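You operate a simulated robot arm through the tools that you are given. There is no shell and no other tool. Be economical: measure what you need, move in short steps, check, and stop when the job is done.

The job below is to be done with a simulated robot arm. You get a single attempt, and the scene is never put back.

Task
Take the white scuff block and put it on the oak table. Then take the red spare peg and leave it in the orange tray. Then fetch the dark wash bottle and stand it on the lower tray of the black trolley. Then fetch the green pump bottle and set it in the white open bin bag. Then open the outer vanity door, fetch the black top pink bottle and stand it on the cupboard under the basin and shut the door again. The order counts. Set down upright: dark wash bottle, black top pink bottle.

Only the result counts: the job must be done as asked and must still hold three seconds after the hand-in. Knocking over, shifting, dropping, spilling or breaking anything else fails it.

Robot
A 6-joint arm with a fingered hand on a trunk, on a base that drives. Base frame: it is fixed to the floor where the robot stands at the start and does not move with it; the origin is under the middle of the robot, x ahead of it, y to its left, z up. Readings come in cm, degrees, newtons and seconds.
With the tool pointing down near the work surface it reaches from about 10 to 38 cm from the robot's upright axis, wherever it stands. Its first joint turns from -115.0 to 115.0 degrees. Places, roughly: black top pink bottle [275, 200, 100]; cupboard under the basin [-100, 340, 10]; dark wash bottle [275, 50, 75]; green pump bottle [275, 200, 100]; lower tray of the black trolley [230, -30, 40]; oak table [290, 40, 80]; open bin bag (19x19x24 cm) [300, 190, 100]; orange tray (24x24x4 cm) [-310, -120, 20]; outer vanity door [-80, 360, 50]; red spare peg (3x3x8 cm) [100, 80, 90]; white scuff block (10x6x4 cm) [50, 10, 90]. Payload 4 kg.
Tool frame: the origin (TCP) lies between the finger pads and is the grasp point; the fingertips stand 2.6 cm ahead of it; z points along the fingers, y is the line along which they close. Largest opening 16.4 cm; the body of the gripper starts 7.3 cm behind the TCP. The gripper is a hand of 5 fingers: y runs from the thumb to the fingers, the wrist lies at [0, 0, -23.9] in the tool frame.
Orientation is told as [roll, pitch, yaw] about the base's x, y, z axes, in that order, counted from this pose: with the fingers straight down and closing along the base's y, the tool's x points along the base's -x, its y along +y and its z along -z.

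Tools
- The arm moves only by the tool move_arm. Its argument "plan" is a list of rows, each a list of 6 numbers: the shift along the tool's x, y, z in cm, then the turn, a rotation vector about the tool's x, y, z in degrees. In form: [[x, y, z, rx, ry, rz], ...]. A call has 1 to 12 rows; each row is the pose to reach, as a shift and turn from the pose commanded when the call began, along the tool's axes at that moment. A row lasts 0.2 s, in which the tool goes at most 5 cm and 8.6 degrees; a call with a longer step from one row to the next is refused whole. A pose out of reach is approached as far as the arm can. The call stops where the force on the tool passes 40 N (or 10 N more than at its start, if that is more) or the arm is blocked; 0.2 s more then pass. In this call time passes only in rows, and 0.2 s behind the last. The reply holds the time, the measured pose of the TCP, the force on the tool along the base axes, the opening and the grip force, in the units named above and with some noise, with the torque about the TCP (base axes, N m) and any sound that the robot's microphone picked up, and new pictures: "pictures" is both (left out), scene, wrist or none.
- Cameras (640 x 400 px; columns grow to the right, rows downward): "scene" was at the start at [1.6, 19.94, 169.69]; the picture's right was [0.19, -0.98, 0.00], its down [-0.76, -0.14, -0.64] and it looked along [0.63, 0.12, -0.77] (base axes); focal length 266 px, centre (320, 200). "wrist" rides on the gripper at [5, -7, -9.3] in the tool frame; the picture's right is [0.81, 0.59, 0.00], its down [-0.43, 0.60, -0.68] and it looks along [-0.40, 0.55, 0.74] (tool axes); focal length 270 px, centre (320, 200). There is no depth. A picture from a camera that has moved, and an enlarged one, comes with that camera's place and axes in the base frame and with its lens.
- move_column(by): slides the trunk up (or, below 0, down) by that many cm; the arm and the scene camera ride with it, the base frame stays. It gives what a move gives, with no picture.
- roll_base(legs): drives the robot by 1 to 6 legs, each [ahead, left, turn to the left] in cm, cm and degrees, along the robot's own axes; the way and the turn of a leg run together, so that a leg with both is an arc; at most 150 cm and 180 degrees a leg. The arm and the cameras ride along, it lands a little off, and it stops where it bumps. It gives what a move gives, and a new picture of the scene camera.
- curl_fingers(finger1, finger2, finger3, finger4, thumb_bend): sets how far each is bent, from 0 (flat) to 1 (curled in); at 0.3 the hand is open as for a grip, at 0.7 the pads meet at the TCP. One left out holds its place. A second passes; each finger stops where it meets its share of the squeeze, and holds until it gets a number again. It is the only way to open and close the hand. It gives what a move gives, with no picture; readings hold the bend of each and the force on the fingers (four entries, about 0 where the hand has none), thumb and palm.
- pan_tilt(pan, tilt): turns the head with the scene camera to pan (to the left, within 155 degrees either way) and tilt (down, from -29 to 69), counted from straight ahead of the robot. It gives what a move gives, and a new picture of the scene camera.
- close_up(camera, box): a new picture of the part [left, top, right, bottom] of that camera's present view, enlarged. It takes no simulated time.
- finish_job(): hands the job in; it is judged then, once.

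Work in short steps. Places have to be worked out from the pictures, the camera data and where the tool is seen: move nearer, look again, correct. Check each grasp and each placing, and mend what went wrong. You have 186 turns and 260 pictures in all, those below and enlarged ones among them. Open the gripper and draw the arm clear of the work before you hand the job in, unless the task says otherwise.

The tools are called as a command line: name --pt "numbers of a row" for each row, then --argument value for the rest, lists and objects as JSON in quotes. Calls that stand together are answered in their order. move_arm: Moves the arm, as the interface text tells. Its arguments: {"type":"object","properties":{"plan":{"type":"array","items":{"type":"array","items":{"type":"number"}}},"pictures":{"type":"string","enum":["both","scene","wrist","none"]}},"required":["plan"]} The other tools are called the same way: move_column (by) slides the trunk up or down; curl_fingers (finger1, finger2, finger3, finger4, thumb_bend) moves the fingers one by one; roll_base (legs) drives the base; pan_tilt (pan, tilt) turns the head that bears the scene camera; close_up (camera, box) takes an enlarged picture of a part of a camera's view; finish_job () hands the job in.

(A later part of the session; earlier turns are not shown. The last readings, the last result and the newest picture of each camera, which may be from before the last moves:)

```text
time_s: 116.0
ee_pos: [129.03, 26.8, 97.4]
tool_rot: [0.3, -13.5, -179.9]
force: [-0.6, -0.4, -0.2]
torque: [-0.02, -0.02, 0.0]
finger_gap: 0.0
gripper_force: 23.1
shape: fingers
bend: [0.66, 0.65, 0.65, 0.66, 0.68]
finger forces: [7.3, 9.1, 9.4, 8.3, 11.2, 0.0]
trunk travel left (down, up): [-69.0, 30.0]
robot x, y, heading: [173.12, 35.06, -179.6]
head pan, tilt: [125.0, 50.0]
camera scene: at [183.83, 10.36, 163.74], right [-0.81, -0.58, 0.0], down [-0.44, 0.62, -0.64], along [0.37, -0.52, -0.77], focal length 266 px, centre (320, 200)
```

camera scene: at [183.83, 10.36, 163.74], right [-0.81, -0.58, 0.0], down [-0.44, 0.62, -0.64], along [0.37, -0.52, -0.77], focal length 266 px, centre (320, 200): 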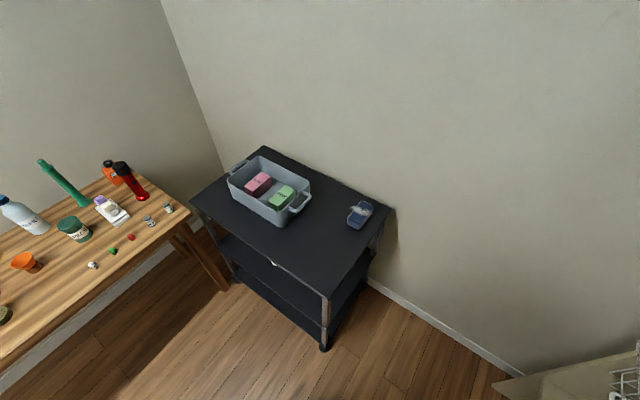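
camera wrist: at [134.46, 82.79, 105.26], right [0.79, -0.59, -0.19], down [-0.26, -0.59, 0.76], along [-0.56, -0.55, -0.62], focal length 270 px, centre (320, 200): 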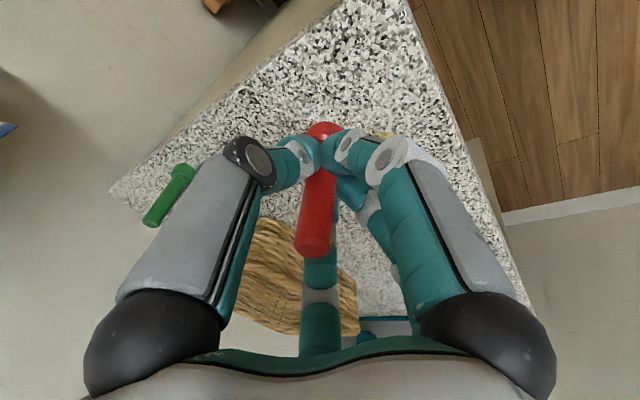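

The trolley's caster is still at about (200, −17), as before: not shifted. Now I drive the right way (right = +y), then ahead through the opening.

roll_base --legs '[[0, -150, -0.5], [0, -8, 0], [100, 0, 0], [95, 0, 0]]'

pan_tilt --pan 10 --tilt 25

```text
time_s: 133.4
ee_pos: [-68.06, 190.88, 97.26]
tool_rot: [0.4, -13.5, 177.3]
force: [-0.7, -0.5, -0.7]
torque: [-0.01, 0.02, 0.01]
finger_gap: 0.0
gripper_force: 22.5
shape: fingers
bend: [0.66, 0.65, 0.65, 0.66, 0.68]
finger forces: [7.3, 9.2, 9.5, 8.3, 11.2, 0.0]
trunk travel left (down, up): [-69.0, 30.0]
robot x, y, heading: [-23.46, 197.12, 177.5]
head pan, tilt: [125.0, 50.0]
camera scene: at [-14.1, 171.76, 163.74], right [-0.84, -0.54, 0.0], down [-0.41, 0.65, -0.64], along [0.35, -0.54, -0.77], focal length 266 px, centre (320, 200)
```

scene: 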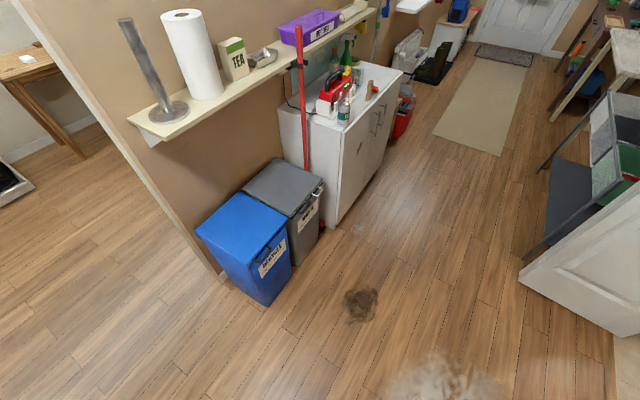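

```text
time_s: 135.4
ee_pos: [-68.0, 190.9, 97.6]
tool_rot: [0.2, -13.5, 177.3]
force: [-0.5, 0.1, 0.1]
torque: [-0.01, 0.01, -0.02]
finger_gap: 0.01
gripper_force: 23.0
shape: fingers
bend: [0.66, 0.65, 0.65, 0.66, 0.68]
finger forces: [7.3, 9.1, 9.3, 8.3, 11.2, 0.1]
trunk travel left (down, up): [-69.0, 30.0]
robot x, y, heading: [-23.23, 196.69, 177.3]
head pan, tilt: [10.0, 25.0]
camera scene: at [-27.33, 177.04, 167.49], right [-0.13, 0.99, 0.0], down [0.42, 0.06, -0.91], along [-0.9, -0.12, -0.42], focal length 266 px, centre (320, 200)
```

scene: 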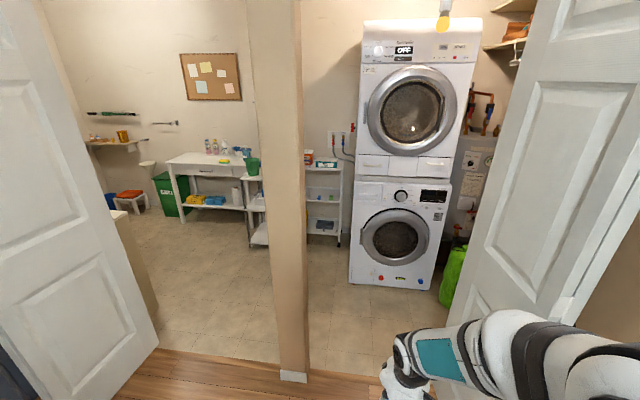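

The orange tray is on a low stool at the back-left of the laundry room (≈(−320,−122)). The left entrance is between the post (−126,148) and the open door (y≈50). I'll line up with it.

roll_base --legs '[[0, 0, 2.6], [0, 105, 0]]'

pan_tilt --pan 15 --tilt 35

```text
time_s: 141.1
ee_pos: [-66.95, 85.56, 97.42]
tool_rot: [0.1, -13.6, -179.5]
force: [-0.1, -0.1, -0.1]
torque: [0.02, 0.02, -0.03]
finger_gap: 0.0
gripper_force: 22.8
shape: fingers
bend: [0.66, 0.65, 0.65, 0.66, 0.68]
finger forces: [7.3, 9.1, 9.5, 8.4, 11.2, 0.1]
trunk travel left (down, up): [-69.0, 30.0]
robot x, y, heading: [-22.88, 94.21, -179.3]
head pan, tilt: [10.0, 25.0]
camera scene: at [-25.57, 73.92, 167.48], right [-0.19, 0.98, 0.0], down [0.42, 0.08, -0.91], along [-0.89, -0.17, -0.42], focal length 266 px, centre (320, 200)
```

scene: 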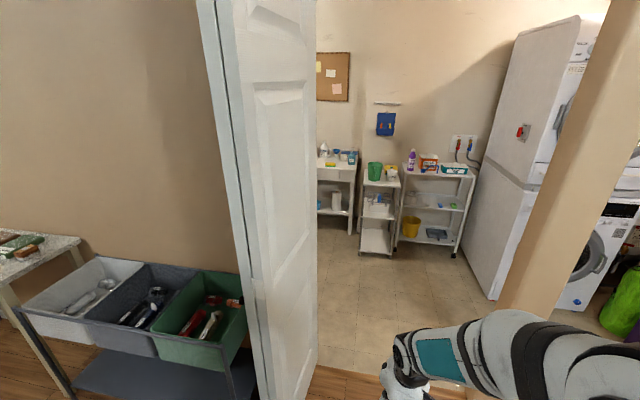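

```text
time_s: 141.8
ee_pos: [-66.93, 85.52, 97.5]
tool_rot: [0.2, -13.4, -179.6]
force: [-0.2, 0.0, 0.6]
torque: [-0.02, -0.01, 0.0]
finger_gap: 0.01
gripper_force: 22.9
shape: fingers
bend: [0.66, 0.65, 0.65, 0.66, 0.68]
finger forces: [7.3, 9.1, 9.4, 8.3, 11.1, 0.0]
trunk travel left (down, up): [-69.0, 30.0]
robot x, y, heading: [-22.94, 94.28, -179.3]
head pan, tilt: [15.0, 35.0]
camera scene: at [-25.0, 73.29, 165.92], right [-0.27, 0.96, 0.0], down [0.55, 0.15, -0.82], along [-0.79, -0.22, -0.57], focal length 266 px, centre (320, 200)
```

scene: 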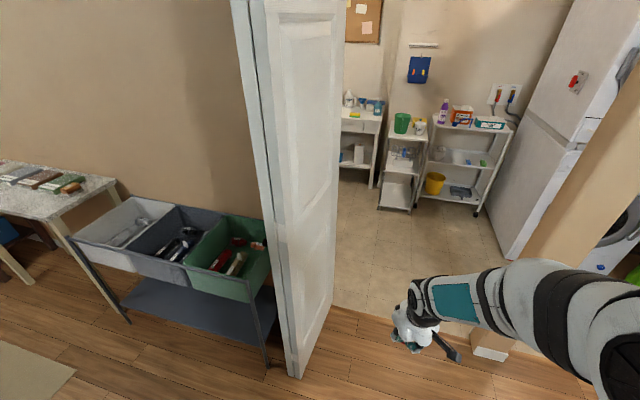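

The gap spans y≈53–141. I'll shift 6 cm left and drive in.

roll_base --legs '[[5, 6, -0.6], [130, 0, 0]]'

pan_tilt --pan 55 --tilt 35

```text
time_s: 149.1
ee_pos: [-204.24, 79.41, 97.45]
tool_rot: [0.3, -13.5, 179.8]
force: [0.5, 0.1, -0.2]
torque: [-0.03, 0.01, 0.02]
finger_gap: 0.0
gripper_force: 22.2
shape: fingers
bend: [0.66, 0.65, 0.65, 0.66, 0.68]
finger forces: [7.3, 9.0, 9.4, 8.2, 11.2, 0.0]
trunk travel left (down, up): [-69.0, 30.0]
robot x, y, heading: [-160.13, 87.63, -179.8]
head pan, tilt: [15.0, 35.0]
camera scene: at [-162.34, 66.79, 165.91], right [-0.26, 0.97, 0.0], down [0.55, 0.15, -0.82], along [-0.79, -0.21, -0.57], focal length 266 px, centre (320, 200)
```

scene: 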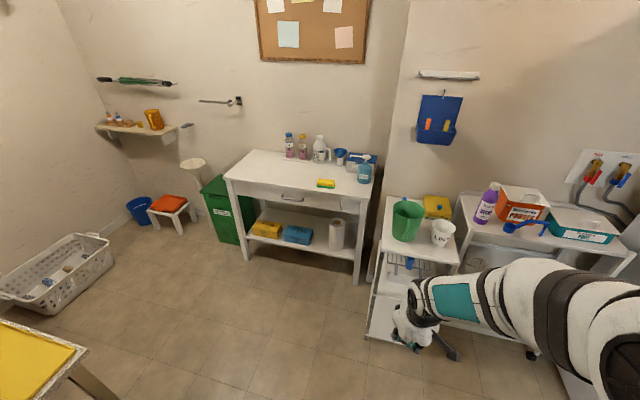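

```text
time_s: 150.2
ee_pos: [-204.09, 79.47, 97.41]
tool_rot: [0.2, -13.5, 179.9]
force: [0.2, 0.6, -0.6]
torque: [0.01, 0.02, -0.02]
finger_gap: 0.0
gripper_force: 22.7
shape: fingers
bend: [0.66, 0.65, 0.65, 0.66, 0.68]
finger forces: [7.4, 9.2, 9.4, 8.2, 11.2, 0.0]
trunk travel left (down, up): [-69.0, 30.0]
robot x, y, heading: [-160.03, 87.49, -179.8]
head pan, tilt: [55.0, 35.0]
camera scene: at [-158.85, 61.87, 165.91], right [-0.82, 0.57, 0.0], down [0.33, 0.47, -0.82], along [-0.47, -0.67, -0.57], focal length 266 px, centre (320, 200)
```

scene: 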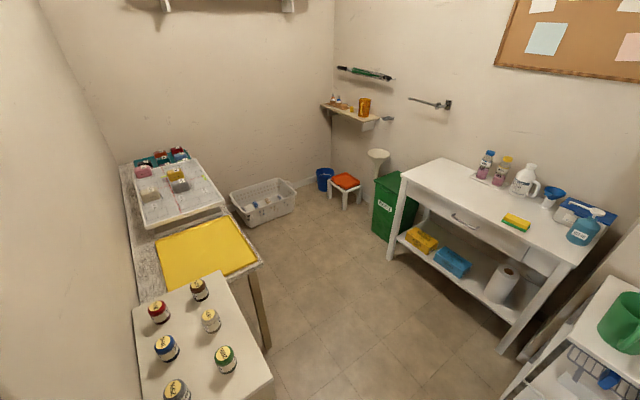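

The orange item on the low stool is at the far end. Enlarging it.

close_up --camera "scene" --box '[225, 140, 417, 260]'

```text
3.33 times, centred on (321, 200) of scene
camera zoom: at [-158.85, 61.87, 165.91], right [-0.82, 0.57, 0.0], down [0.33, 0.47, -0.82], along [-0.47, -0.67, -0.57], focal length 886 px, centre (317, 200)
```

zoom: 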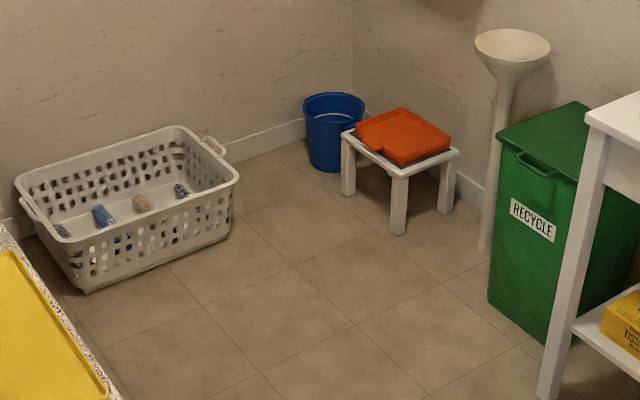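

Tray centre is ≈(−322,−122). I'll go ahead 25, turn left and drive diagonally down the aisle between the tables.

roll_base --legs '[[24, 0, 0], [0, 0, 67], [130, 0, 0]]'

pan_tilt --pan -20 --tilt 50

```text
time_s: 161.1
ee_pos: [-238.47, -77.85, 97.52]
tool_rot: [0.3, -13.5, -110.9]
force: [-0.6, -0.5, -0.4]
torque: [-0.02, 0.0, 0.0]
finger_gap: 0.0
gripper_force: 22.2
shape: fingers
bend: [0.66, 0.65, 0.65, 0.66, 0.68]
finger forces: [7.0, 9.0, 9.2, 8.3, 11.2, 0.1]
trunk travel left (down, up): [-69.0, 30.0]
robot x, y, heading: [-230.09, -33.52, -110.6]
head pan, tilt: [55.0, 35.0]
camera scene: at [-205.88, -41.86, 165.91], right [-0.83, -0.56, 0.0], down [-0.32, 0.47, -0.82], along [0.46, -0.68, -0.57], focal length 266 px, centre (320, 200)
```

scene: 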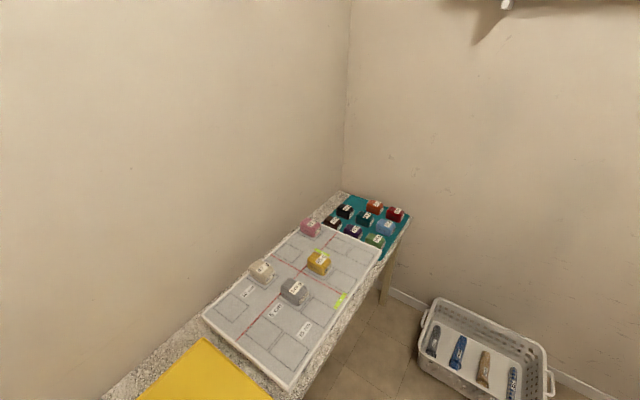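

```text
time_s: 162.6
ee_pos: [-238.42, -77.81, 97.49]
tool_rot: [0.3, -13.4, -110.9]
force: [0.3, 0.4, -0.1]
torque: [-0.04, 0.0, 0.02]
finger_gap: 0.0
gripper_force: 21.9
shape: fingers
bend: [0.66, 0.65, 0.65, 0.66, 0.68]
finger forces: [6.8, 9.0, 9.3, 8.3, 11.3, 0.0]
trunk travel left (down, up): [-69.0, 30.0]
robot x, y, heading: [-230.21, -33.37, -111.1]
head pan, tilt: [-20.0, 50.0]
camera scene: at [-215.85, -40.39, 163.74], right [-0.76, 0.65, 0.0], down [0.5, 0.58, -0.64], along [-0.42, -0.49, -0.77], focal length 266 px, centre (320, 200)
```

scene: 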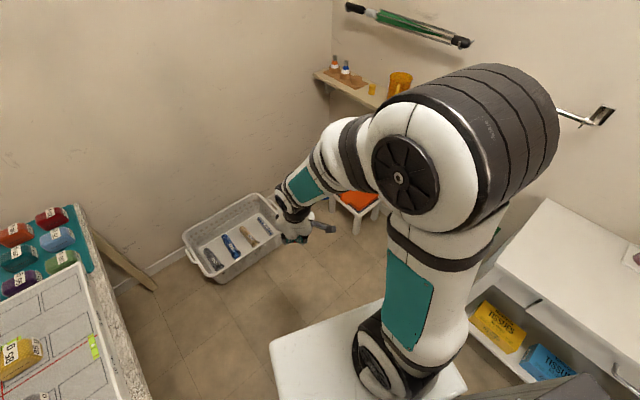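

The tray sits at about (−314,−119) between basket and green bin. I'll edge forward to (−254,−72) and turn right to face it.

roll_base --legs '[[45, -8, 0], [0, 0, -29]]'

pan_tilt --pan 0 --tilt 50

```text
time_s: 166.8
ee_pos: [-283.0, -108.7, 97.42]
tool_rot: [0.2, -13.6, -140.4]
force: [0.8, 0.2, 0.2]
torque: [0.0, -0.01, -0.01]
finger_gap: 0.0
gripper_force: 22.2
shape: fingers
bend: [0.66, 0.65, 0.65, 0.66, 0.68]
finger forces: [6.7, 9.0, 9.3, 8.3, 11.2, 0.1]
trunk travel left (down, up): [-69.0, 30.0]
robot x, y, heading: [-253.96, -74.09, -140.4]
head pan, tilt: [-20.0, 50.0]
camera scene: at [-244.82, -87.26, 163.74], right [-0.34, 0.94, 0.0], down [0.72, 0.26, -0.64], along [-0.6, -0.22, -0.77], focal length 266 px, centre (320, 200)
```

scene: 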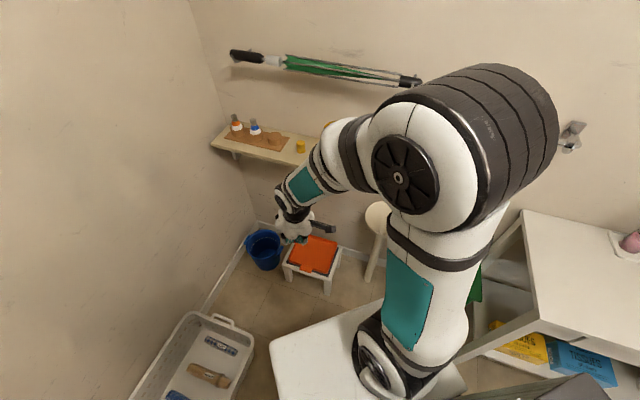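

```text
time_s: 167.7
ee_pos: [-282.96, -108.75, 97.62]
tool_rot: [0.3, -13.5, -140.5]
force: [0.1, -0.3, -0.6]
torque: [-0.01, 0.01, -0.01]
finger_gap: 0.02
gripper_force: 22.1
shape: fingers
bend: [0.66, 0.65, 0.65, 0.66, 0.68]
finger forces: [6.8, 9.1, 9.4, 8.2, 11.2, 0.1]
trunk travel left (down, up): [-69.0, 30.0]
robot x, y, heading: [-254.31, -74.0, -140.4]
head pan, tilt: [0.0, 50.0]
camera scene: at [-243.48, -89.58, 163.74], right [-0.64, 0.77, 0.0], down [0.59, 0.49, -0.64], along [-0.49, -0.41, -0.77], focal length 266 px, centre (320, 200)
```

scene: 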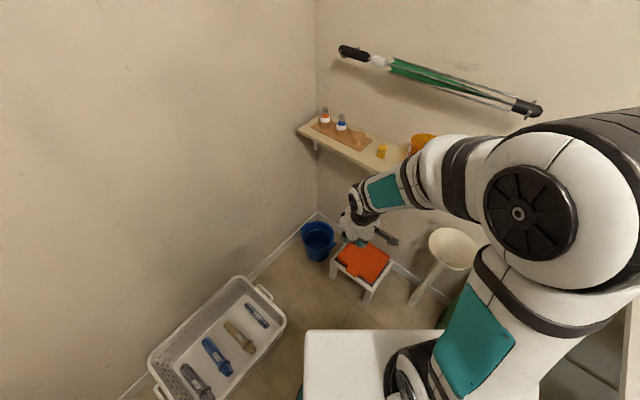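

Tray centre ≈(−314,−116), under a wall shelf at z≈95 whose edge is near x≈−320. I'll extend part-way first, lower by trunk, then reach in underneath.

move_arm --pt "-3 -3.5 0 0 0 0" --pt "-6 -7 0 0 0 0" --pt "-9 -10.5 0 0 0 0" --pt "-13 -13.5 0 0 0 0" --pictures "none"

move_column --by -50

pan_tilt --pan 5 --tilt 50

close_up --camera "wrist" --box '[0, 0, 640, 400]'

```text
time_s: 168.7
ee_pos: [-301.55, -106.32, 100.5]
tool_rot: [0.2, -13.3, -140.5]
force: [0.4, 0.1, 0.0]
torque: [0.01, -0.01, -0.01]
finger_gap: 0.0
gripper_force: 23.0
shape: fingers
bend: [0.66, 0.65, 0.65, 0.66, 0.68]
finger forces: [6.7, 9.0, 9.2, 8.3, 11.0, 0.0]
trunk travel left (down, up): [-69.0, 30.0]
robot x, y, heading: [-254.12, -74.39, -140.4]
head pan, tilt: [0.0, 50.0]
```

```text
refused: -50 is not a number from -40 to 40
```

```text
time_s: 169.3
ee_pos: [-301.46, -106.31, 100.53]
tool_rot: [0.4, -13.4, -140.5]
force: [-0.7, 0.3, -0.3]
torque: [-0.04, 0.03, -0.01]
finger_gap: 0.0
gripper_force: 22.0
shape: fingers
bend: [0.66, 0.65, 0.65, 0.66, 0.68]
finger forces: [6.8, 9.1, 9.1, 8.3, 11.1, 0.0]
trunk travel left (down, up): [-69.0, 30.0]
robot x, y, heading: [-254.13, -74.04, -140.2]
head pan, tilt: [5.0, 50.0]
camera scene: at [-243.06, -90.09, 163.74], right [-0.7, 0.71, 0.0], down [0.54, 0.54, -0.64], along [-0.46, -0.45, -0.77], focal length 266 px, centre (320, 200)
```

scene: 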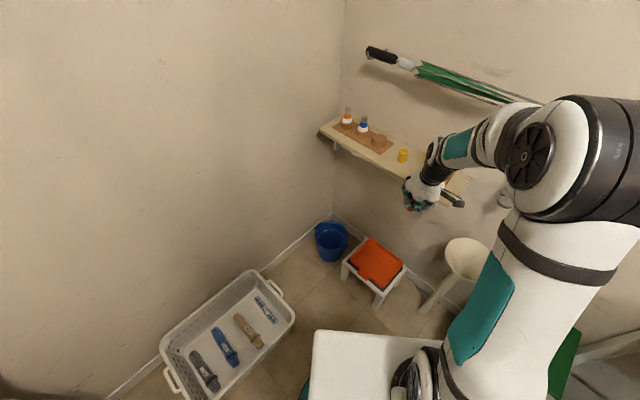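

```text
1.00 times, centred on (320, 200) of wrist
camera zoom: at [-300.51, -96.47, 108.29], right [0.98, 0.05, -0.19], down [0.17, -0.62, 0.76], along [-0.08, -0.78, -0.62], focal length 270 px, centre (320, 200)
```

zoom: 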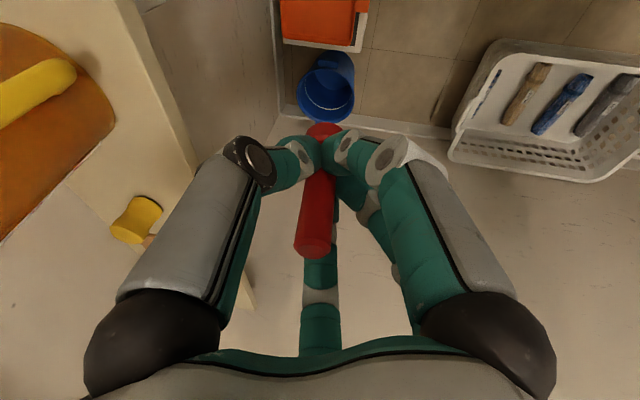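

The shelf edge is only a few cm from the thumb (x≈−312). I'll shift away 5 cm, then lower in two steps.

move_arm --pt "4 3 0 0 0 0" --pictures "none"

move_column --by -40

move_column --by -12

move_arm --pt "0 0 0 0 0 0"

```text
time_s: 169.7
ee_pos: [-296.35, -106.24, 99.59]
tool_rot: [0.2, -13.7, -140.4]
force: [0.1, 0.8, -0.9]
torque: [0.02, 0.02, 0.03]
finger_gap: 0.01
gripper_force: 21.9
shape: fingers
bend: [0.66, 0.65, 0.65, 0.66, 0.68]
finger forces: [6.7, 9.1, 9.2, 8.2, 11.1, 0.0]
trunk travel left (down, up): [-69.0, 30.0]
robot x, y, heading: [-254.14, -73.95, -140.4]
head pan, tilt: [5.0, 50.0]
```

```text
time_s: 173.6
ee_pos: [-296.53, -106.26, 59.53]
tool_rot: [0.4, -13.4, -140.5]
force: [0.4, 0.4, -0.8]
torque: [-0.01, -0.01, 0.06]
finger_gap: 0.0
gripper_force: 22.8
shape: fingers
bend: [0.66, 0.65, 0.65, 0.66, 0.68]
finger forces: [6.7, 9.1, 9.2, 8.4, 10.9, 0.0]
trunk travel left (down, up): [-29.0, 70.0]
robot x, y, heading: [-254.07, -74.19, -140.3]
head pan, tilt: [5.0, 50.0]
```

```text
time_s: 175.1
ee_pos: [-296.59, -106.28, 47.6]
tool_rot: [0.3, -13.5, -140.5]
force: [-0.2, -1.3, 0.0]
torque: [0.0, 0.04, 0.01]
finger_gap: 0.02
gripper_force: 22.6
shape: fingers
bend: [0.66, 0.65, 0.65, 0.66, 0.68]
finger forces: [6.7, 9.0, 9.2, 8.4, 11.1, 0.0]
trunk travel left (down, up): [-17.0, 82.0]
robot x, y, heading: [-254.34, -74.1, -140.4]
head pan, tilt: [5.0, 50.0]
```

```text
time_s: 175.4
ee_pos: [-296.51, -106.32, 47.52]
tool_rot: [0.3, -13.4, -140.5]
force: [-1.0, 0.4, -0.5]
torque: [-0.02, 0.01, 0.01]
finger_gap: 0.0
gripper_force: 22.8
shape: fingers
bend: [0.66, 0.65, 0.65, 0.66, 0.68]
finger forces: [6.7, 9.1, 9.2, 8.3, 11.1, 0.0]
trunk travel left (down, up): [-17.0, 82.0]
robot x, y, heading: [-254.19, -74.18, -140.2]
head pan, tilt: [5.0, 50.0]
camera scene: at [-243.03, -90.08, 111.74], right [-0.7, 0.71, 0.0], down [0.54, 0.54, -0.64], along [-0.46, -0.45, -0.77], focal length 266 px, centre (320, 200)
camera wrist: at [-295.6, -96.39, 55.28], right [0.98, 0.05, -0.19], down [0.17, -0.62, 0.76], along [-0.08, -0.78, -0.62], focal length 270 px, centre (320, 200)
```

scene: 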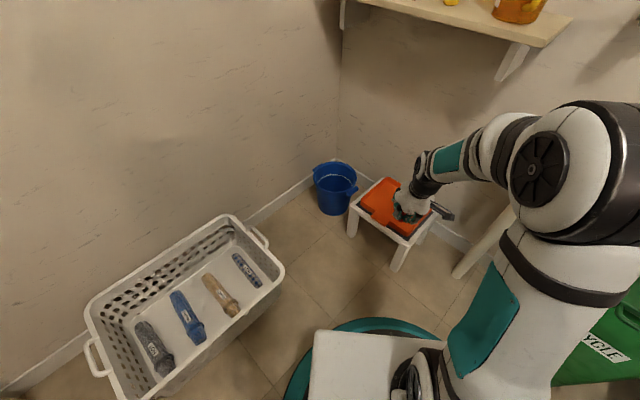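
wrist: 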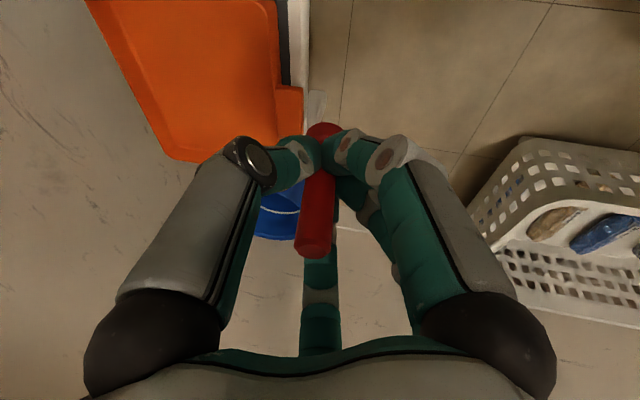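

Tray spans x≈−328…−304, y≈−106…−132. I'll go down a bit, reach over its centre, and check before releasing.

move_arm --pt "1.1 0 4.8 0 0 0" --pt "2.3 0 9.7 0 0 0" --pt "-2.5 -0.5 10.9 0 0 0" --pt "-7.3 -1.2 12 0 0 0" --pt "-12.1 -2 13.2 0 0 0" --pt "-16 -2.6 14.1 0 0 0" --pt "-17.4 -2.9 14.5 0 0 0"

```text
refused: row 2 steps farther than a row can; nothing moved
```

move_arm --pt "1.1 0 4.6 0 0 0" --pt "2.2 0 9.2 0 0 0" --pt "-2.5 -0.5 10.5 0 0 0" --pt "-7.1 -1.2 11.7 0 0 0" --pt "-11.7 -2 13.0 0 0 0" --pt "-16 -2.6 14.1 0 0 0" --pt "-17.4 -2.9 14.5 0 0 0"

```text
time_s: 177.1
ee_pos: [-313.89, -117.06, 37.44]
tool_rot: [0.3, -13.5, -140.5]
force: [0.3, 1.0, 0.8]
torque: [0.02, -0.04, 0.02]
finger_gap: 0.03
gripper_force: 22.5
shape: fingers
bend: [0.66, 0.65, 0.65, 0.66, 0.68]
finger forces: [6.5, 9.1, 9.3, 8.3, 11.0, 0.0]
trunk travel left (down, up): [-17.0, 82.0]
robot x, y, heading: [-254.32, -74.19, -140.4]
head pan, tilt: [5.0, 50.0]
camera scene: at [-243.03, -90.08, 111.74], right [-0.7, 0.71, 0.0], down [0.54, 0.54, -0.64], along [-0.46, -0.45, -0.77], focal length 266 px, centre (320, 200)
camera wrist: at [-312.92, -107.22, 45.23], right [0.98, 0.05, -0.19], down [0.17, -0.62, 0.76], along [-0.08, -0.78, -0.62], focal length 270 px, centre (320, 200)
```

scene: 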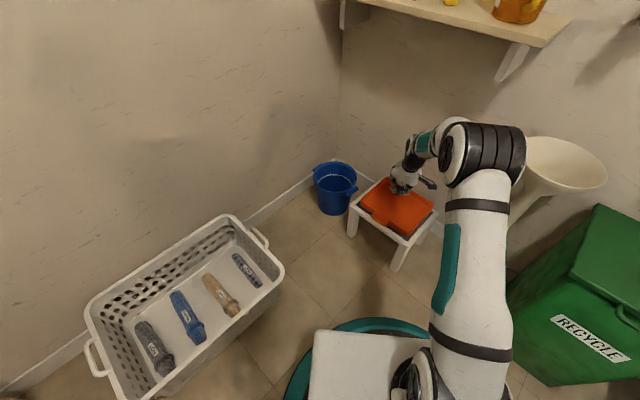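
wrist: 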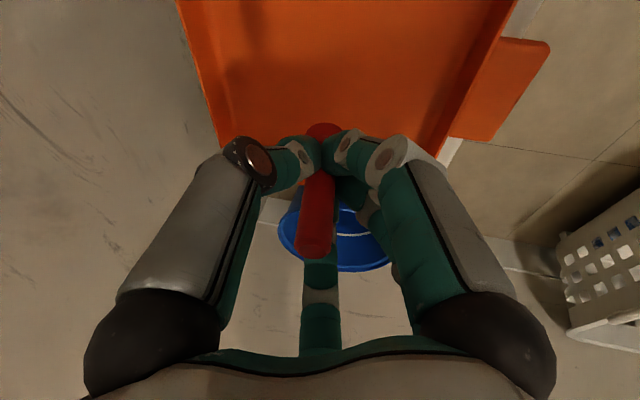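

I'm over the tray; its centre is about (−316.5,−114). I'll centre and lower until the peg touches.

move_arm --pt "1 -2 3 0 0 0" --pt "1.9 -2.9 6 0 0 0" --pt "2.2 -2.9 7.5 0 0 0" --pt "2.4 -2.9 8.5 0 0 0" --pt "2.7 -2.9 9.5 0 0 0" --pt "2.9 -2.9 10.5 0 0 0"

```text
time_s: 178.3
ee_pos: [-315.81, -114.87, 28.57]
tool_rot: [0.2, -14.5, -140.4]
force: [6.8, 5.3, 24.7]
torque: [0.01, -0.15, 0.0]
finger_gap: 0.0
gripper_force: 29.0
shape: fingers
bend: [0.73, 0.64, 0.65, 0.65, 0.68]
finger forces: [11.7, 14.0, 10.8, 9.0, 13.7, 0.1]
trunk travel left (down, up): [-17.0, 82.0]
robot x, y, heading: [-254.01, -74.1, -140.3]
head pan, tilt: [5.0, 50.0]
stopped in row 6: the force on the tool passed its limit (the readings are from after the stop); the commanded pose is now the measured one
camera scene: at [-242.84, -89.95, 111.77], right [-0.7, 0.71, 0.0], down [0.54, 0.54, -0.64], along [-0.46, -0.45, -0.76], focal length 266 px, centre (320, 200)
camera wrist: at [-314.92, -104.86, 36.26], right [0.98, 0.04, -0.2], down [0.18, -0.62, 0.77], along [-0.09, -0.79, -0.61], focal length 270 px, centre (320, 200)
```

scene: 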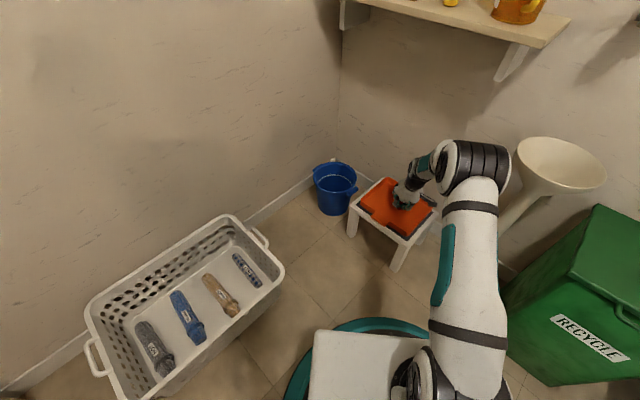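
wrist: 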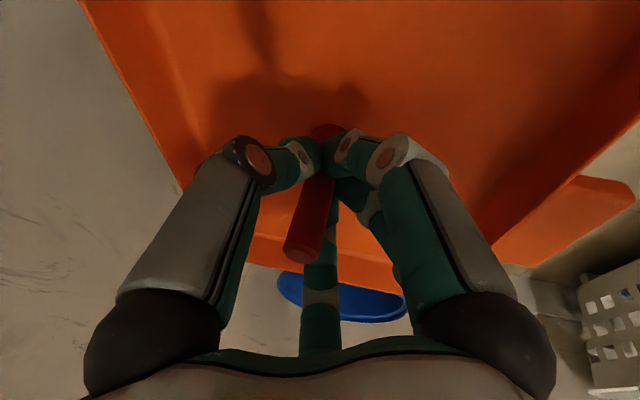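

The peg has landed inside the tray. I'll ease up slightly, open the digits to a modest ring and draw straight up.

move_arm --pt "0 0 -0.3 0 0 0" --pictures "none"

curl_fingers --finger1 0.5 --finger2 0.5 --finger3 0.5 --finger4 0.5 --thumb_bend 0.5

move_arm --pt "-1 0 -4 0 0 0" --pt "-2 0 -8.5 0 0 0"

```text
time_s: 178.7
ee_pos: [-315.88, -114.72, 28.66]
tool_rot: [0.1, -14.3, -140.5]
force: [1.9, 0.4, 17.1]
torque: [-0.02, 0.0, 0.04]
finger_gap: 0.01
gripper_force: 27.4
shape: fingers
bend: [0.73, 0.64, 0.64, 0.65, 0.68]
finger forces: [9.2, 11.5, 11.2, 9.5, 12.9, 0.1]
trunk travel left (down, up): [-17.0, 82.0]
robot x, y, heading: [-253.85, -74.25, -140.3]
head pan, tilt: [5.0, 50.0]
```

```text
time_s: 179.7
ee_pos: [-315.85, -114.74, 28.43]
tool_rot: [0.2, -14.0, -140.5]
force: [0.9, 0.3, 0.1]
torque: [0.02, 0.02, -0.02]
finger_gap: 4.2
gripper_force: 0.2
shape: fingers
bend: [0.5, 0.5, 0.5, 0.5, 0.5]
finger forces: [0.0, 0.0, 0.1, 0.0, 0.1, 0.0]
trunk travel left (down, up): [-17.0, 82.0]
robot x, y, heading: [-254.21, -73.98, -140.4]
head pan, tilt: [5.0, 50.0]
```

```text
time_s: 180.3
ee_pos: [-315.65, -114.45, 37.0]
tool_rot: [0.2, -13.9, -140.5]
force: [0.0, -0.2, -1.2]
torque: [-0.01, 0.0, 0.0]
finger_gap: 4.21
gripper_force: 0.1
shape: fingers
bend: [0.5, 0.5, 0.5, 0.5, 0.5]
finger forces: [0.0, 0.0, 0.0, 0.0, 0.1, 0.0]
trunk travel left (down, up): [-17.0, 82.0]
robot x, y, heading: [-253.8, -73.96, -140.4]
head pan, tilt: [5.0, 50.0]
camera scene: at [-243.06, -90.1, 111.73], right [-0.7, 0.71, 0.0], down [0.54, 0.54, -0.64], along [-0.46, -0.45, -0.77], focal length 266 px, centre (320, 200)
camera wrist: at [-314.67, -104.54, 44.74], right [0.98, 0.05, -0.19], down [0.18, -0.62, 0.76], along [-0.09, -0.78, -0.62], focal length 270 px, centre (320, 200)
```

scene: 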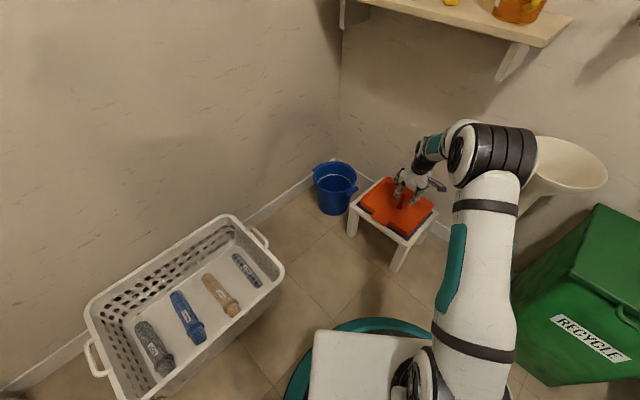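
wrist: 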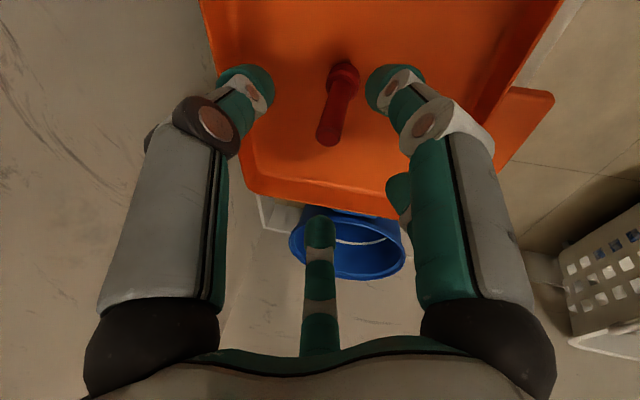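

The peg stands in the tray. I'll retract from under the shelf and raise the trunk.

move_arm --pt "-0.9 0 -4.4 0 0 0" --pt "3.7 1 -5.5 0 0 0" --pt "8.3 2 -6.6 0 0 0" --pt "12.9 3 -7.7 0 0 0" --pt "17 5 -8.7 0 0 0" --pt "20 8 -9.4 0 0 0" --pt "23 11 -10 0 0 0" --pt "25 14 -10.5 0 0 0" --pictures "none"

move_column --by 40

move_column --by 14

pan_tilt --pan 0 --tilt 55

```text
time_s: 182.1
ee_pos: [-286.01, -108.55, 40.99]
tool_rot: [0.2, -14.1, -140.5]
force: [-1.2, -0.3, 0.1]
torque: [0.01, -0.04, -0.02]
finger_gap: 4.2
gripper_force: 0.1
shape: fingers
bend: [0.5, 0.5, 0.5, 0.5, 0.5]
finger forces: [0.0, 0.0, 0.1, 0.0, 0.0, 0.0]
trunk travel left (down, up): [-17.0, 82.0]
robot x, y, heading: [-254.29, -74.33, -140.5]
head pan, tilt: [5.0, 50.0]
```

```text
time_s: 185.9
ee_pos: [-286.16, -108.52, 80.91]
tool_rot: [0.2, -14.1, -140.5]
force: [-0.3, 0.9, 0.3]
torque: [-0.03, 0.03, -0.02]
finger_gap: 4.17
gripper_force: 0.0
shape: fingers
bend: [0.5, 0.5, 0.5, 0.5, 0.5]
finger forces: [0.1, 0.1, 0.0, 0.0, 0.0, 0.0]
trunk travel left (down, up): [-57.0, 42.0]
robot x, y, heading: [-254.07, -74.35, -140.0]
head pan, tilt: [5.0, 50.0]
```

```text
time_s: 187.6
ee_pos: [-286.08, -108.47, 95.05]
tool_rot: [0.2, -14.2, -140.6]
force: [0.0, -0.1, 0.0]
torque: [0.03, 0.0, -0.01]
finger_gap: 4.21
gripper_force: 0.0
shape: fingers
bend: [0.5, 0.5, 0.5, 0.5, 0.5]
finger forces: [0.0, 0.1, 0.0, 0.1, 0.0, 0.0]
trunk travel left (down, up): [-71.0, 28.0]
robot x, y, heading: [-253.8, -74.5, -140.6]
head pan, tilt: [5.0, 50.0]
```

```text
time_s: 188.3
ee_pos: [-285.96, -108.43, 94.96]
tool_rot: [0.2, -14.1, -140.6]
force: [-0.3, 0.6, -1.0]
torque: [-0.01, -0.03, 0.01]
finger_gap: 4.21
gripper_force: 0.1
shape: fingers
bend: [0.5, 0.5, 0.5, 0.5, 0.5]
finger forces: [0.1, 0.0, 0.0, 0.0, 0.1, 0.0]
trunk travel left (down, up): [-71.0, 28.0]
robot x, y, heading: [-254.07, -73.98, -140.2]
head pan, tilt: [0.0, 55.0]
camera scene: at [-243.1, -89.28, 165.09], right [-0.64, 0.77, 0.0], down [0.63, 0.52, -0.57], along [-0.44, -0.37, -0.82], focal length 266 px, centre (320, 200)
```

scene: 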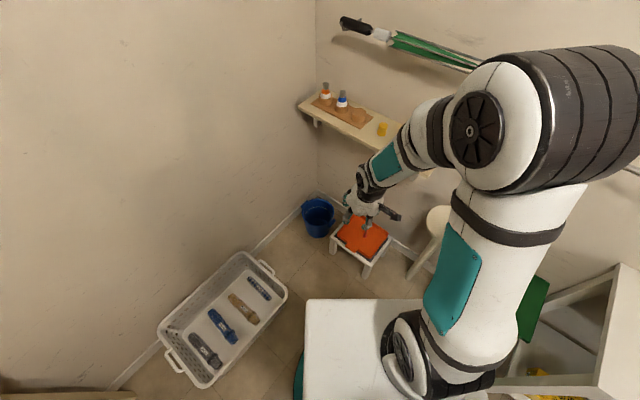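

Peg task done. I'll retrace my path backward out of the aisle, then turn to face the exit.

roll_base --legs '[[0, 0, 28.5], [-44, 8, 0], [-130, 0, 0], [0, 0, 112]]'

pan_tilt --pan 0 --tilt 35

```text
time_s: 203.2
ee_pos: [-129.55, 87.3, 95.08]
tool_rot: [0.2, -14.1, -3.9]
force: [0.3, -0.5, -0.3]
torque: [-0.02, -0.01, -0.02]
finger_gap: 4.21
gripper_force: 0.0
shape: fingers
bend: [0.5, 0.5, 0.5, 0.5, 0.5]
finger forces: [0.0, 0.1, 0.1, 0.1, 0.1, 0.0]
trunk travel left (down, up): [-71.0, 28.0]
robot x, y, heading: [-176.81, 84.67, -3.7]
head pan, tilt: [0.0, 55.0]
camera scene: at [-173.85, 102.8, 165.09], right [-0.06, -1.0, 0.0], down [-0.82, 0.05, -0.57], along [0.57, -0.04, -0.82], focal length 266 px, centre (320, 200)
```

scene: 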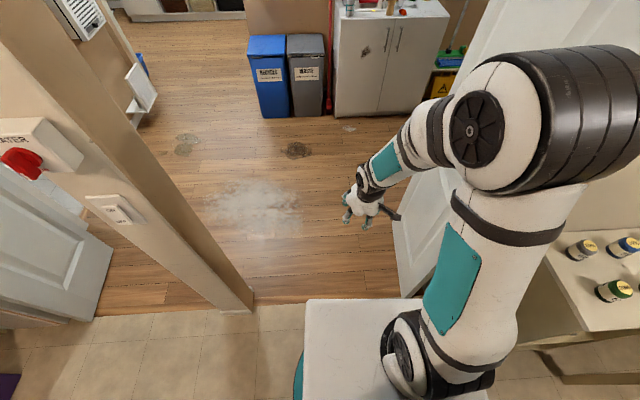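

```text
time_s: 204.0
ee_pos: [-129.52, 87.39, 95.08]
tool_rot: [0.2, -14.0, -4.0]
force: [0.3, 0.3, -0.1]
torque: [0.03, -0.03, 0.02]
finger_gap: 4.23
gripper_force: 0.0
shape: fingers
bend: [0.5, 0.5, 0.5, 0.5, 0.5]
finger forces: [0.1, 0.1, 0.0, 0.0, 0.0, 0.0]
trunk travel left (down, up): [-71.0, 28.0]
robot x, y, heading: [-176.25, 84.11, -3.6]
head pan, tilt: [0.0, 35.0]
camera scene: at [-172.26, 102.7, 167.9], right [-0.06, -1.0, 0.0], down [-0.57, 0.04, -0.82], along [0.82, -0.05, -0.57], focal length 266 px, centre (320, 200)
```

scene: 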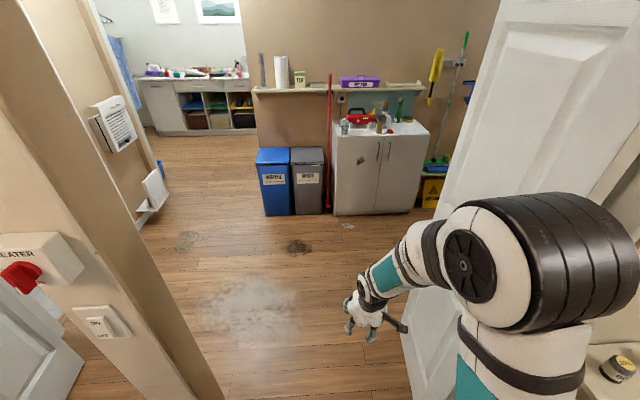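

The gap is y≈48–138. I'll straighten, shift left to y≈102, drive out and on towards the other opening.

roll_base --legs '[[0, 0, 3.7], [0, 17.5, 0], [145, 0, 0]]'

```text
time_s: 212.7
ee_pos: [15.58, 109.3, 95.03]
tool_rot: [0.2, -14.1, 0.4]
force: [0.3, -0.7, 0.3]
torque: [0.0, 0.02, 0.02]
finger_gap: 4.2
gripper_force: 0.0
shape: fingers
bend: [0.5, 0.5, 0.5, 0.5, 0.5]
finger forces: [0.0, 0.0, 0.0, 0.1, 0.0, 0.0]
trunk travel left (down, up): [-71.0, 28.0]
robot x, y, heading: [-30.65, 102.96, 0.6]
head pan, tilt: [0.0, 35.0]
camera scene: at [-28.2, 121.23, 167.91], right [0.01, -1.0, 0.0], down [-0.57, -0.01, -0.82], along [0.82, 0.01, -0.57], focal length 266 px, centre (320, 200)
```

scene: 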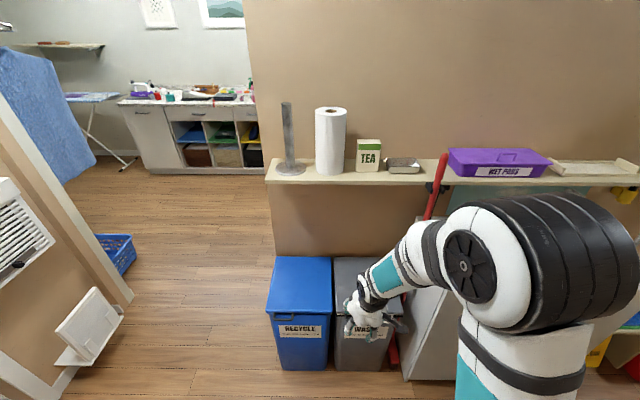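

Now left to y≈210, through the opening and diagonally to the bottle end of the oak table (stopping at x≈195).

roll_base --legs '[[0, 107, -0.6], [150, 0, 0], [38, -79, 0], [38, -77, 0]]'

pan_tilt --pan 5 --tilt 35

```text
time_s: 234.0
ee_pos: [240.49, 50.24, 95.01]
tool_rot: [0.2, -14.1, -3.3]
force: [-0.8, -0.3, 0.0]
torque: [0.0, -0.01, -0.05]
finger_gap: 4.22
gripper_force: 0.1
shape: fingers
bend: [0.5, 0.5, 0.5, 0.5, 0.5]
finger forces: [0.0, 0.0, 0.1, 0.0, 0.0, 0.0]
trunk travel left (down, up): [-71.0, 28.0]
robot x, y, heading: [193.93, 46.98, -3.4]
head pan, tilt: [0.0, 35.0]
camera scene: at [197.63, 65.17, 167.92], right [-0.06, -1.0, 0.0], down [-0.57, 0.03, -0.82], along [0.82, -0.05, -0.57], focal length 266 px, centre (320, 200)
```

scene: 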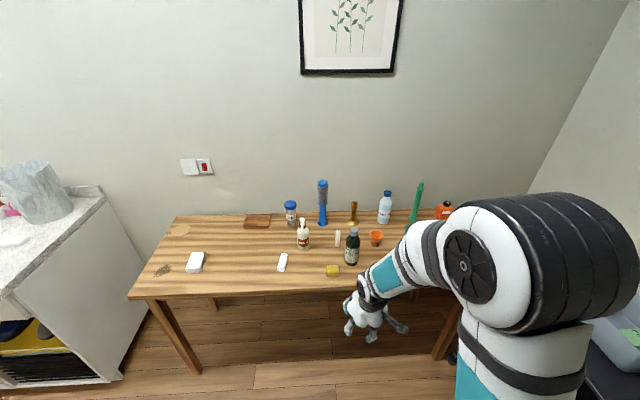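

```text
time_s: 234.6
ee_pos: [240.44, 50.17, 94.98]
tool_rot: [0.2, -14.0, -3.4]
force: [0.6, 1.0, 0.5]
torque: [-0.03, -0.01, 0.03]
finger_gap: 4.19
gripper_force: 0.1
shape: fingers
bend: [0.5, 0.5, 0.5, 0.5, 0.5]
finger forces: [0.1, 0.1, 0.0, 0.1, 0.0, 0.0]
trunk travel left (down, up): [-71.0, 28.0]
robot x, y, heading: [193.63, 46.98, -3.3]
head pan, tilt: [5.0, 35.0]
camera scene: at [197.62, 65.97, 167.91], right [0.03, -1.0, 0.0], down [-0.57, -0.02, -0.82], along [0.82, 0.03, -0.57], focal length 266 px, centre (320, 200)
```

scene: 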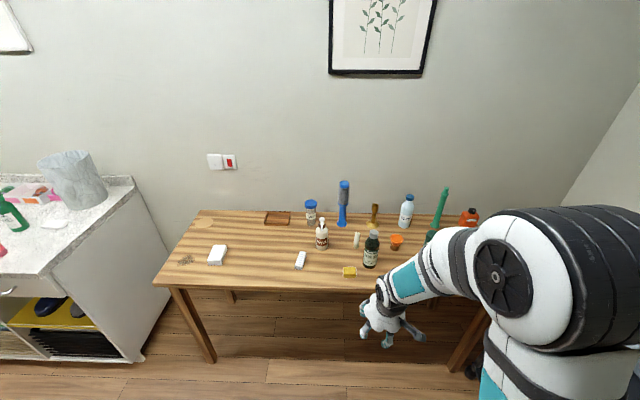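

The dark bottle with a label stands at (372,250) in view. Enlarging that area.

close_up --camera "scene" --box '[290, 180, 450, 280]'

```text
4.00 times, centred on (370, 230) of scene
camera zoom: at [197.62, 65.97, 167.91], right [0.03, -1.0, 0.0], down [-0.57, -0.02, -0.82], along [0.82, 0.03, -0.57], focal length 1063 px, centre (120, 80)
```

zoom: 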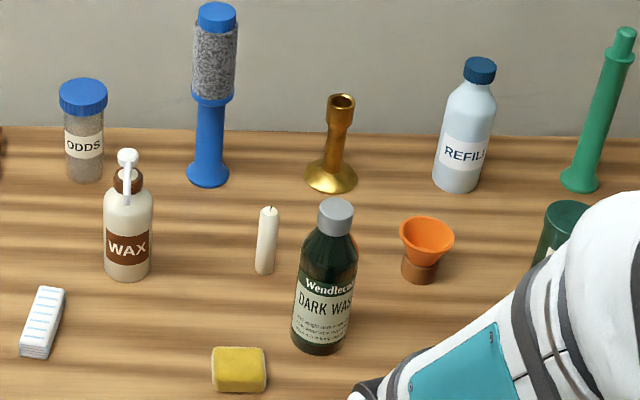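

It's the "DARK WASH" bottle at ≈(278, 47), ~20 cm tall, ~6.6 cm wide. Before choosing a grasp, I'll look at the trolley's trays.

pan_tilt --pan -75 --tilt 45

close_up --camera "scene" --box '[0, 0, 640, 400]'

```text
time_s: 236.2
ee_pos: [240.55, 50.32, 95.08]
tool_rot: [0.2, -14.2, -3.5]
force: [-0.4, 0.1, 0.3]
torque: [0.02, -0.02, 0.0]
finger_gap: 4.19
gripper_force: 0.1
shape: fingers
bend: [0.5, 0.5, 0.5, 0.5, 0.5]
finger forces: [0.1, 0.0, 0.0, 0.1, 0.1, 0.0]
trunk travel left (down, up): [-71.0, 28.0]
robot x, y, heading: [194.09, 46.89, -3.1]
head pan, tilt: [-75.0, 45.0]
camera scene: at [190.49, 57.74, 166.43], right [-0.98, -0.21, 0.0], down [-0.15, 0.69, -0.71], along [0.14, -0.69, -0.71], focal length 266 px, centre (320, 200)
```

scene: 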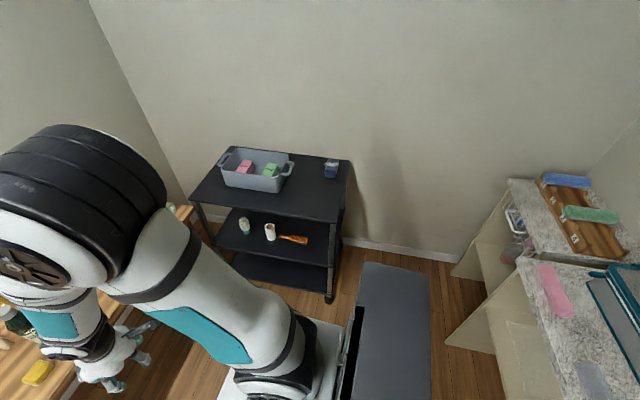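

```text
1.00 times, centred on (320, 200) of scene
camera zoom: at [190.49, 57.74, 166.43], right [-0.98, -0.21, 0.0], down [-0.15, 0.69, -0.71], along [0.14, -0.69, -0.71], focal length 266 px, centre (320, 200)
```

zoom: 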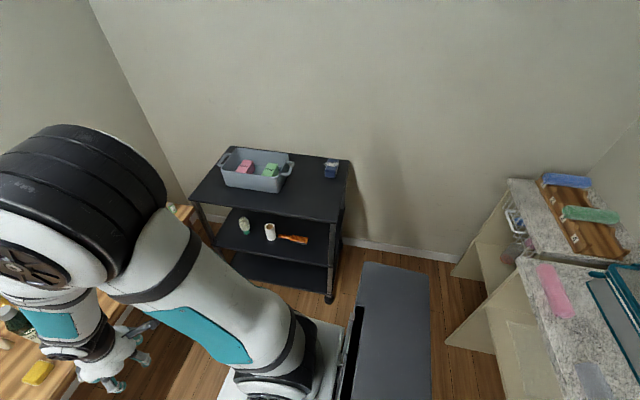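

Trays are at z≈79, 41 and ~12; the listed "lower tray" (z≈40) is the middle one with some items. A 45° tilted grasp suits both sites. I'll straighten, tilt the hand to ~45° and open the ring.

roll_base --legs '[[0, 0, 3.3]]'

move_arm --pt "0 0 -1 0 -8 0" --pt "0 0 -2 0 -16 0" --pt "0 0 -2 0 -24 0" --pt "0 0 -2 0 -31 0" --pictures "none"

curl_fingers --finger1 0.25 --finger2 0.41 --finger3 0.41 --finger4 0.33 --thumb_bend 0.4

pan_tilt --pan 5 --tilt 45

```text
time_s: 237.0
ee_pos: [240.17, 52.99, 95.09]
tool_rot: [0.2, -14.1, 0.0]
force: [0.4, 0.0, 0.1]
torque: [0.01, 0.04, 0.01]
finger_gap: 4.21
gripper_force: 0.0
shape: fingers
bend: [0.5, 0.5, 0.5, 0.5, 0.5]
finger forces: [0.1, 0.0, 0.0, 0.0, 0.1, 0.0]
trunk travel left (down, up): [-71.0, 28.0]
robot x, y, heading: [193.88, 46.75, 0.2]
head pan, tilt: [-75.0, 45.0]
camera scene: at [189.82, 57.55, 166.43], right [-0.96, -0.26, 0.0], down [-0.19, 0.68, -0.71], along [0.19, -0.68, -0.71], focal length 266 px, centre (320, 200)
```

scene: 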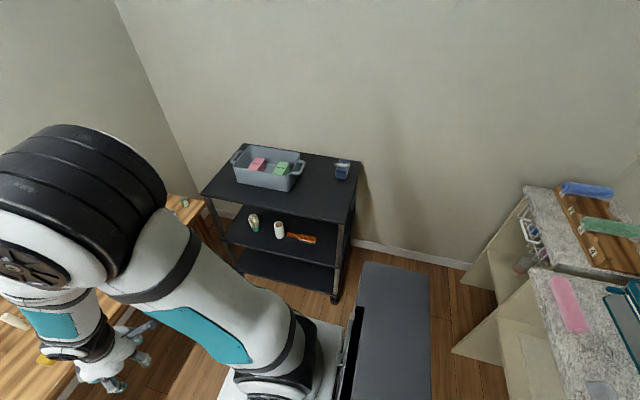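

```text
time_s: 238.2
ee_pos: [241.96, 48.14, 95.09]
tool_rot: [-9.3, -39.8, -9.8]
force: [0.3, 0.0, -0.3]
torque: [-0.02, 0.0, 0.0]
finger_gap: 4.21
gripper_force: 0.0
shape: fingers
bend: [0.5, 0.5, 0.5, 0.5, 0.5]
finger forces: [0.0, 0.0, 0.0, 0.0, 0.1, 0.0]
out of reach, approached as far as the arm can: row 2, 3, 4
trunk travel left (down, up): [-71.0, 28.0]
robot x, y, heading: [193.77, 46.78, 0.3]
head pan, tilt: [-75.0, 45.0]
stopped in row 4: the arm was blocked; the commanded pose is now the measured one
```

```text
time_s: 239.2
ee_pos: [242.01, 48.17, 95.0]
tool_rot: [-9.3, -39.7, -9.8]
force: [-0.1, -0.1, 0.4]
torque: [0.02, 0.0, -0.02]
finger_gap: 8.53
gripper_force: 0.1
shape: fingers
bend: [0.25, 0.41, 0.41, 0.33, 0.4]
finger forces: [0.1, 0.0, 0.0, 0.0, 0.0, 0.0]
trunk travel left (down, up): [-71.0, 28.0]
robot x, y, heading: [193.69, 47.28, 0.3]
head pan, tilt: [-75.0, 45.0]
```

```text
time_s: 240.7
ee_pos: [241.93, 48.26, 94.92]
tool_rot: [-9.4, -39.7, -9.8]
force: [-0.1, -0.3, -1.0]
torque: [-0.02, -0.01, 0.0]
finger_gap: 8.52
gripper_force: 0.1
shape: fingers
bend: [0.25, 0.41, 0.41, 0.33, 0.4]
finger forces: [0.0, 0.0, 0.0, 0.0, 0.1, 0.0]
trunk travel left (down, up): [-71.0, 28.0]
robot x, y, heading: [193.5, 46.91, 0.2]
head pan, tilt: [5.0, 45.0]
camera scene: at [195.83, 66.11, 166.43], right [0.09, -1.0, 0.0], down [-0.7, -0.06, -0.71], along [0.7, 0.06, -0.71], focal length 266 px, centre (320, 200)
```

scene: 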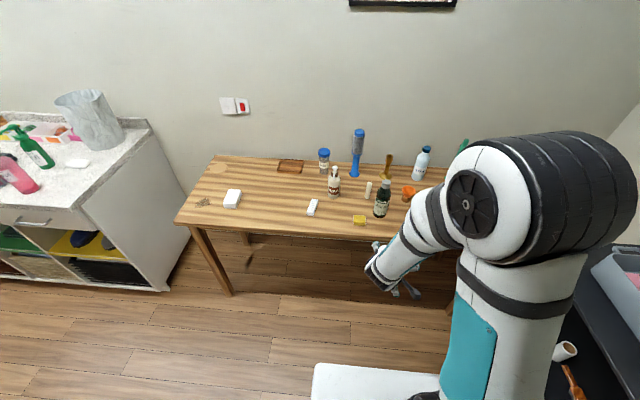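

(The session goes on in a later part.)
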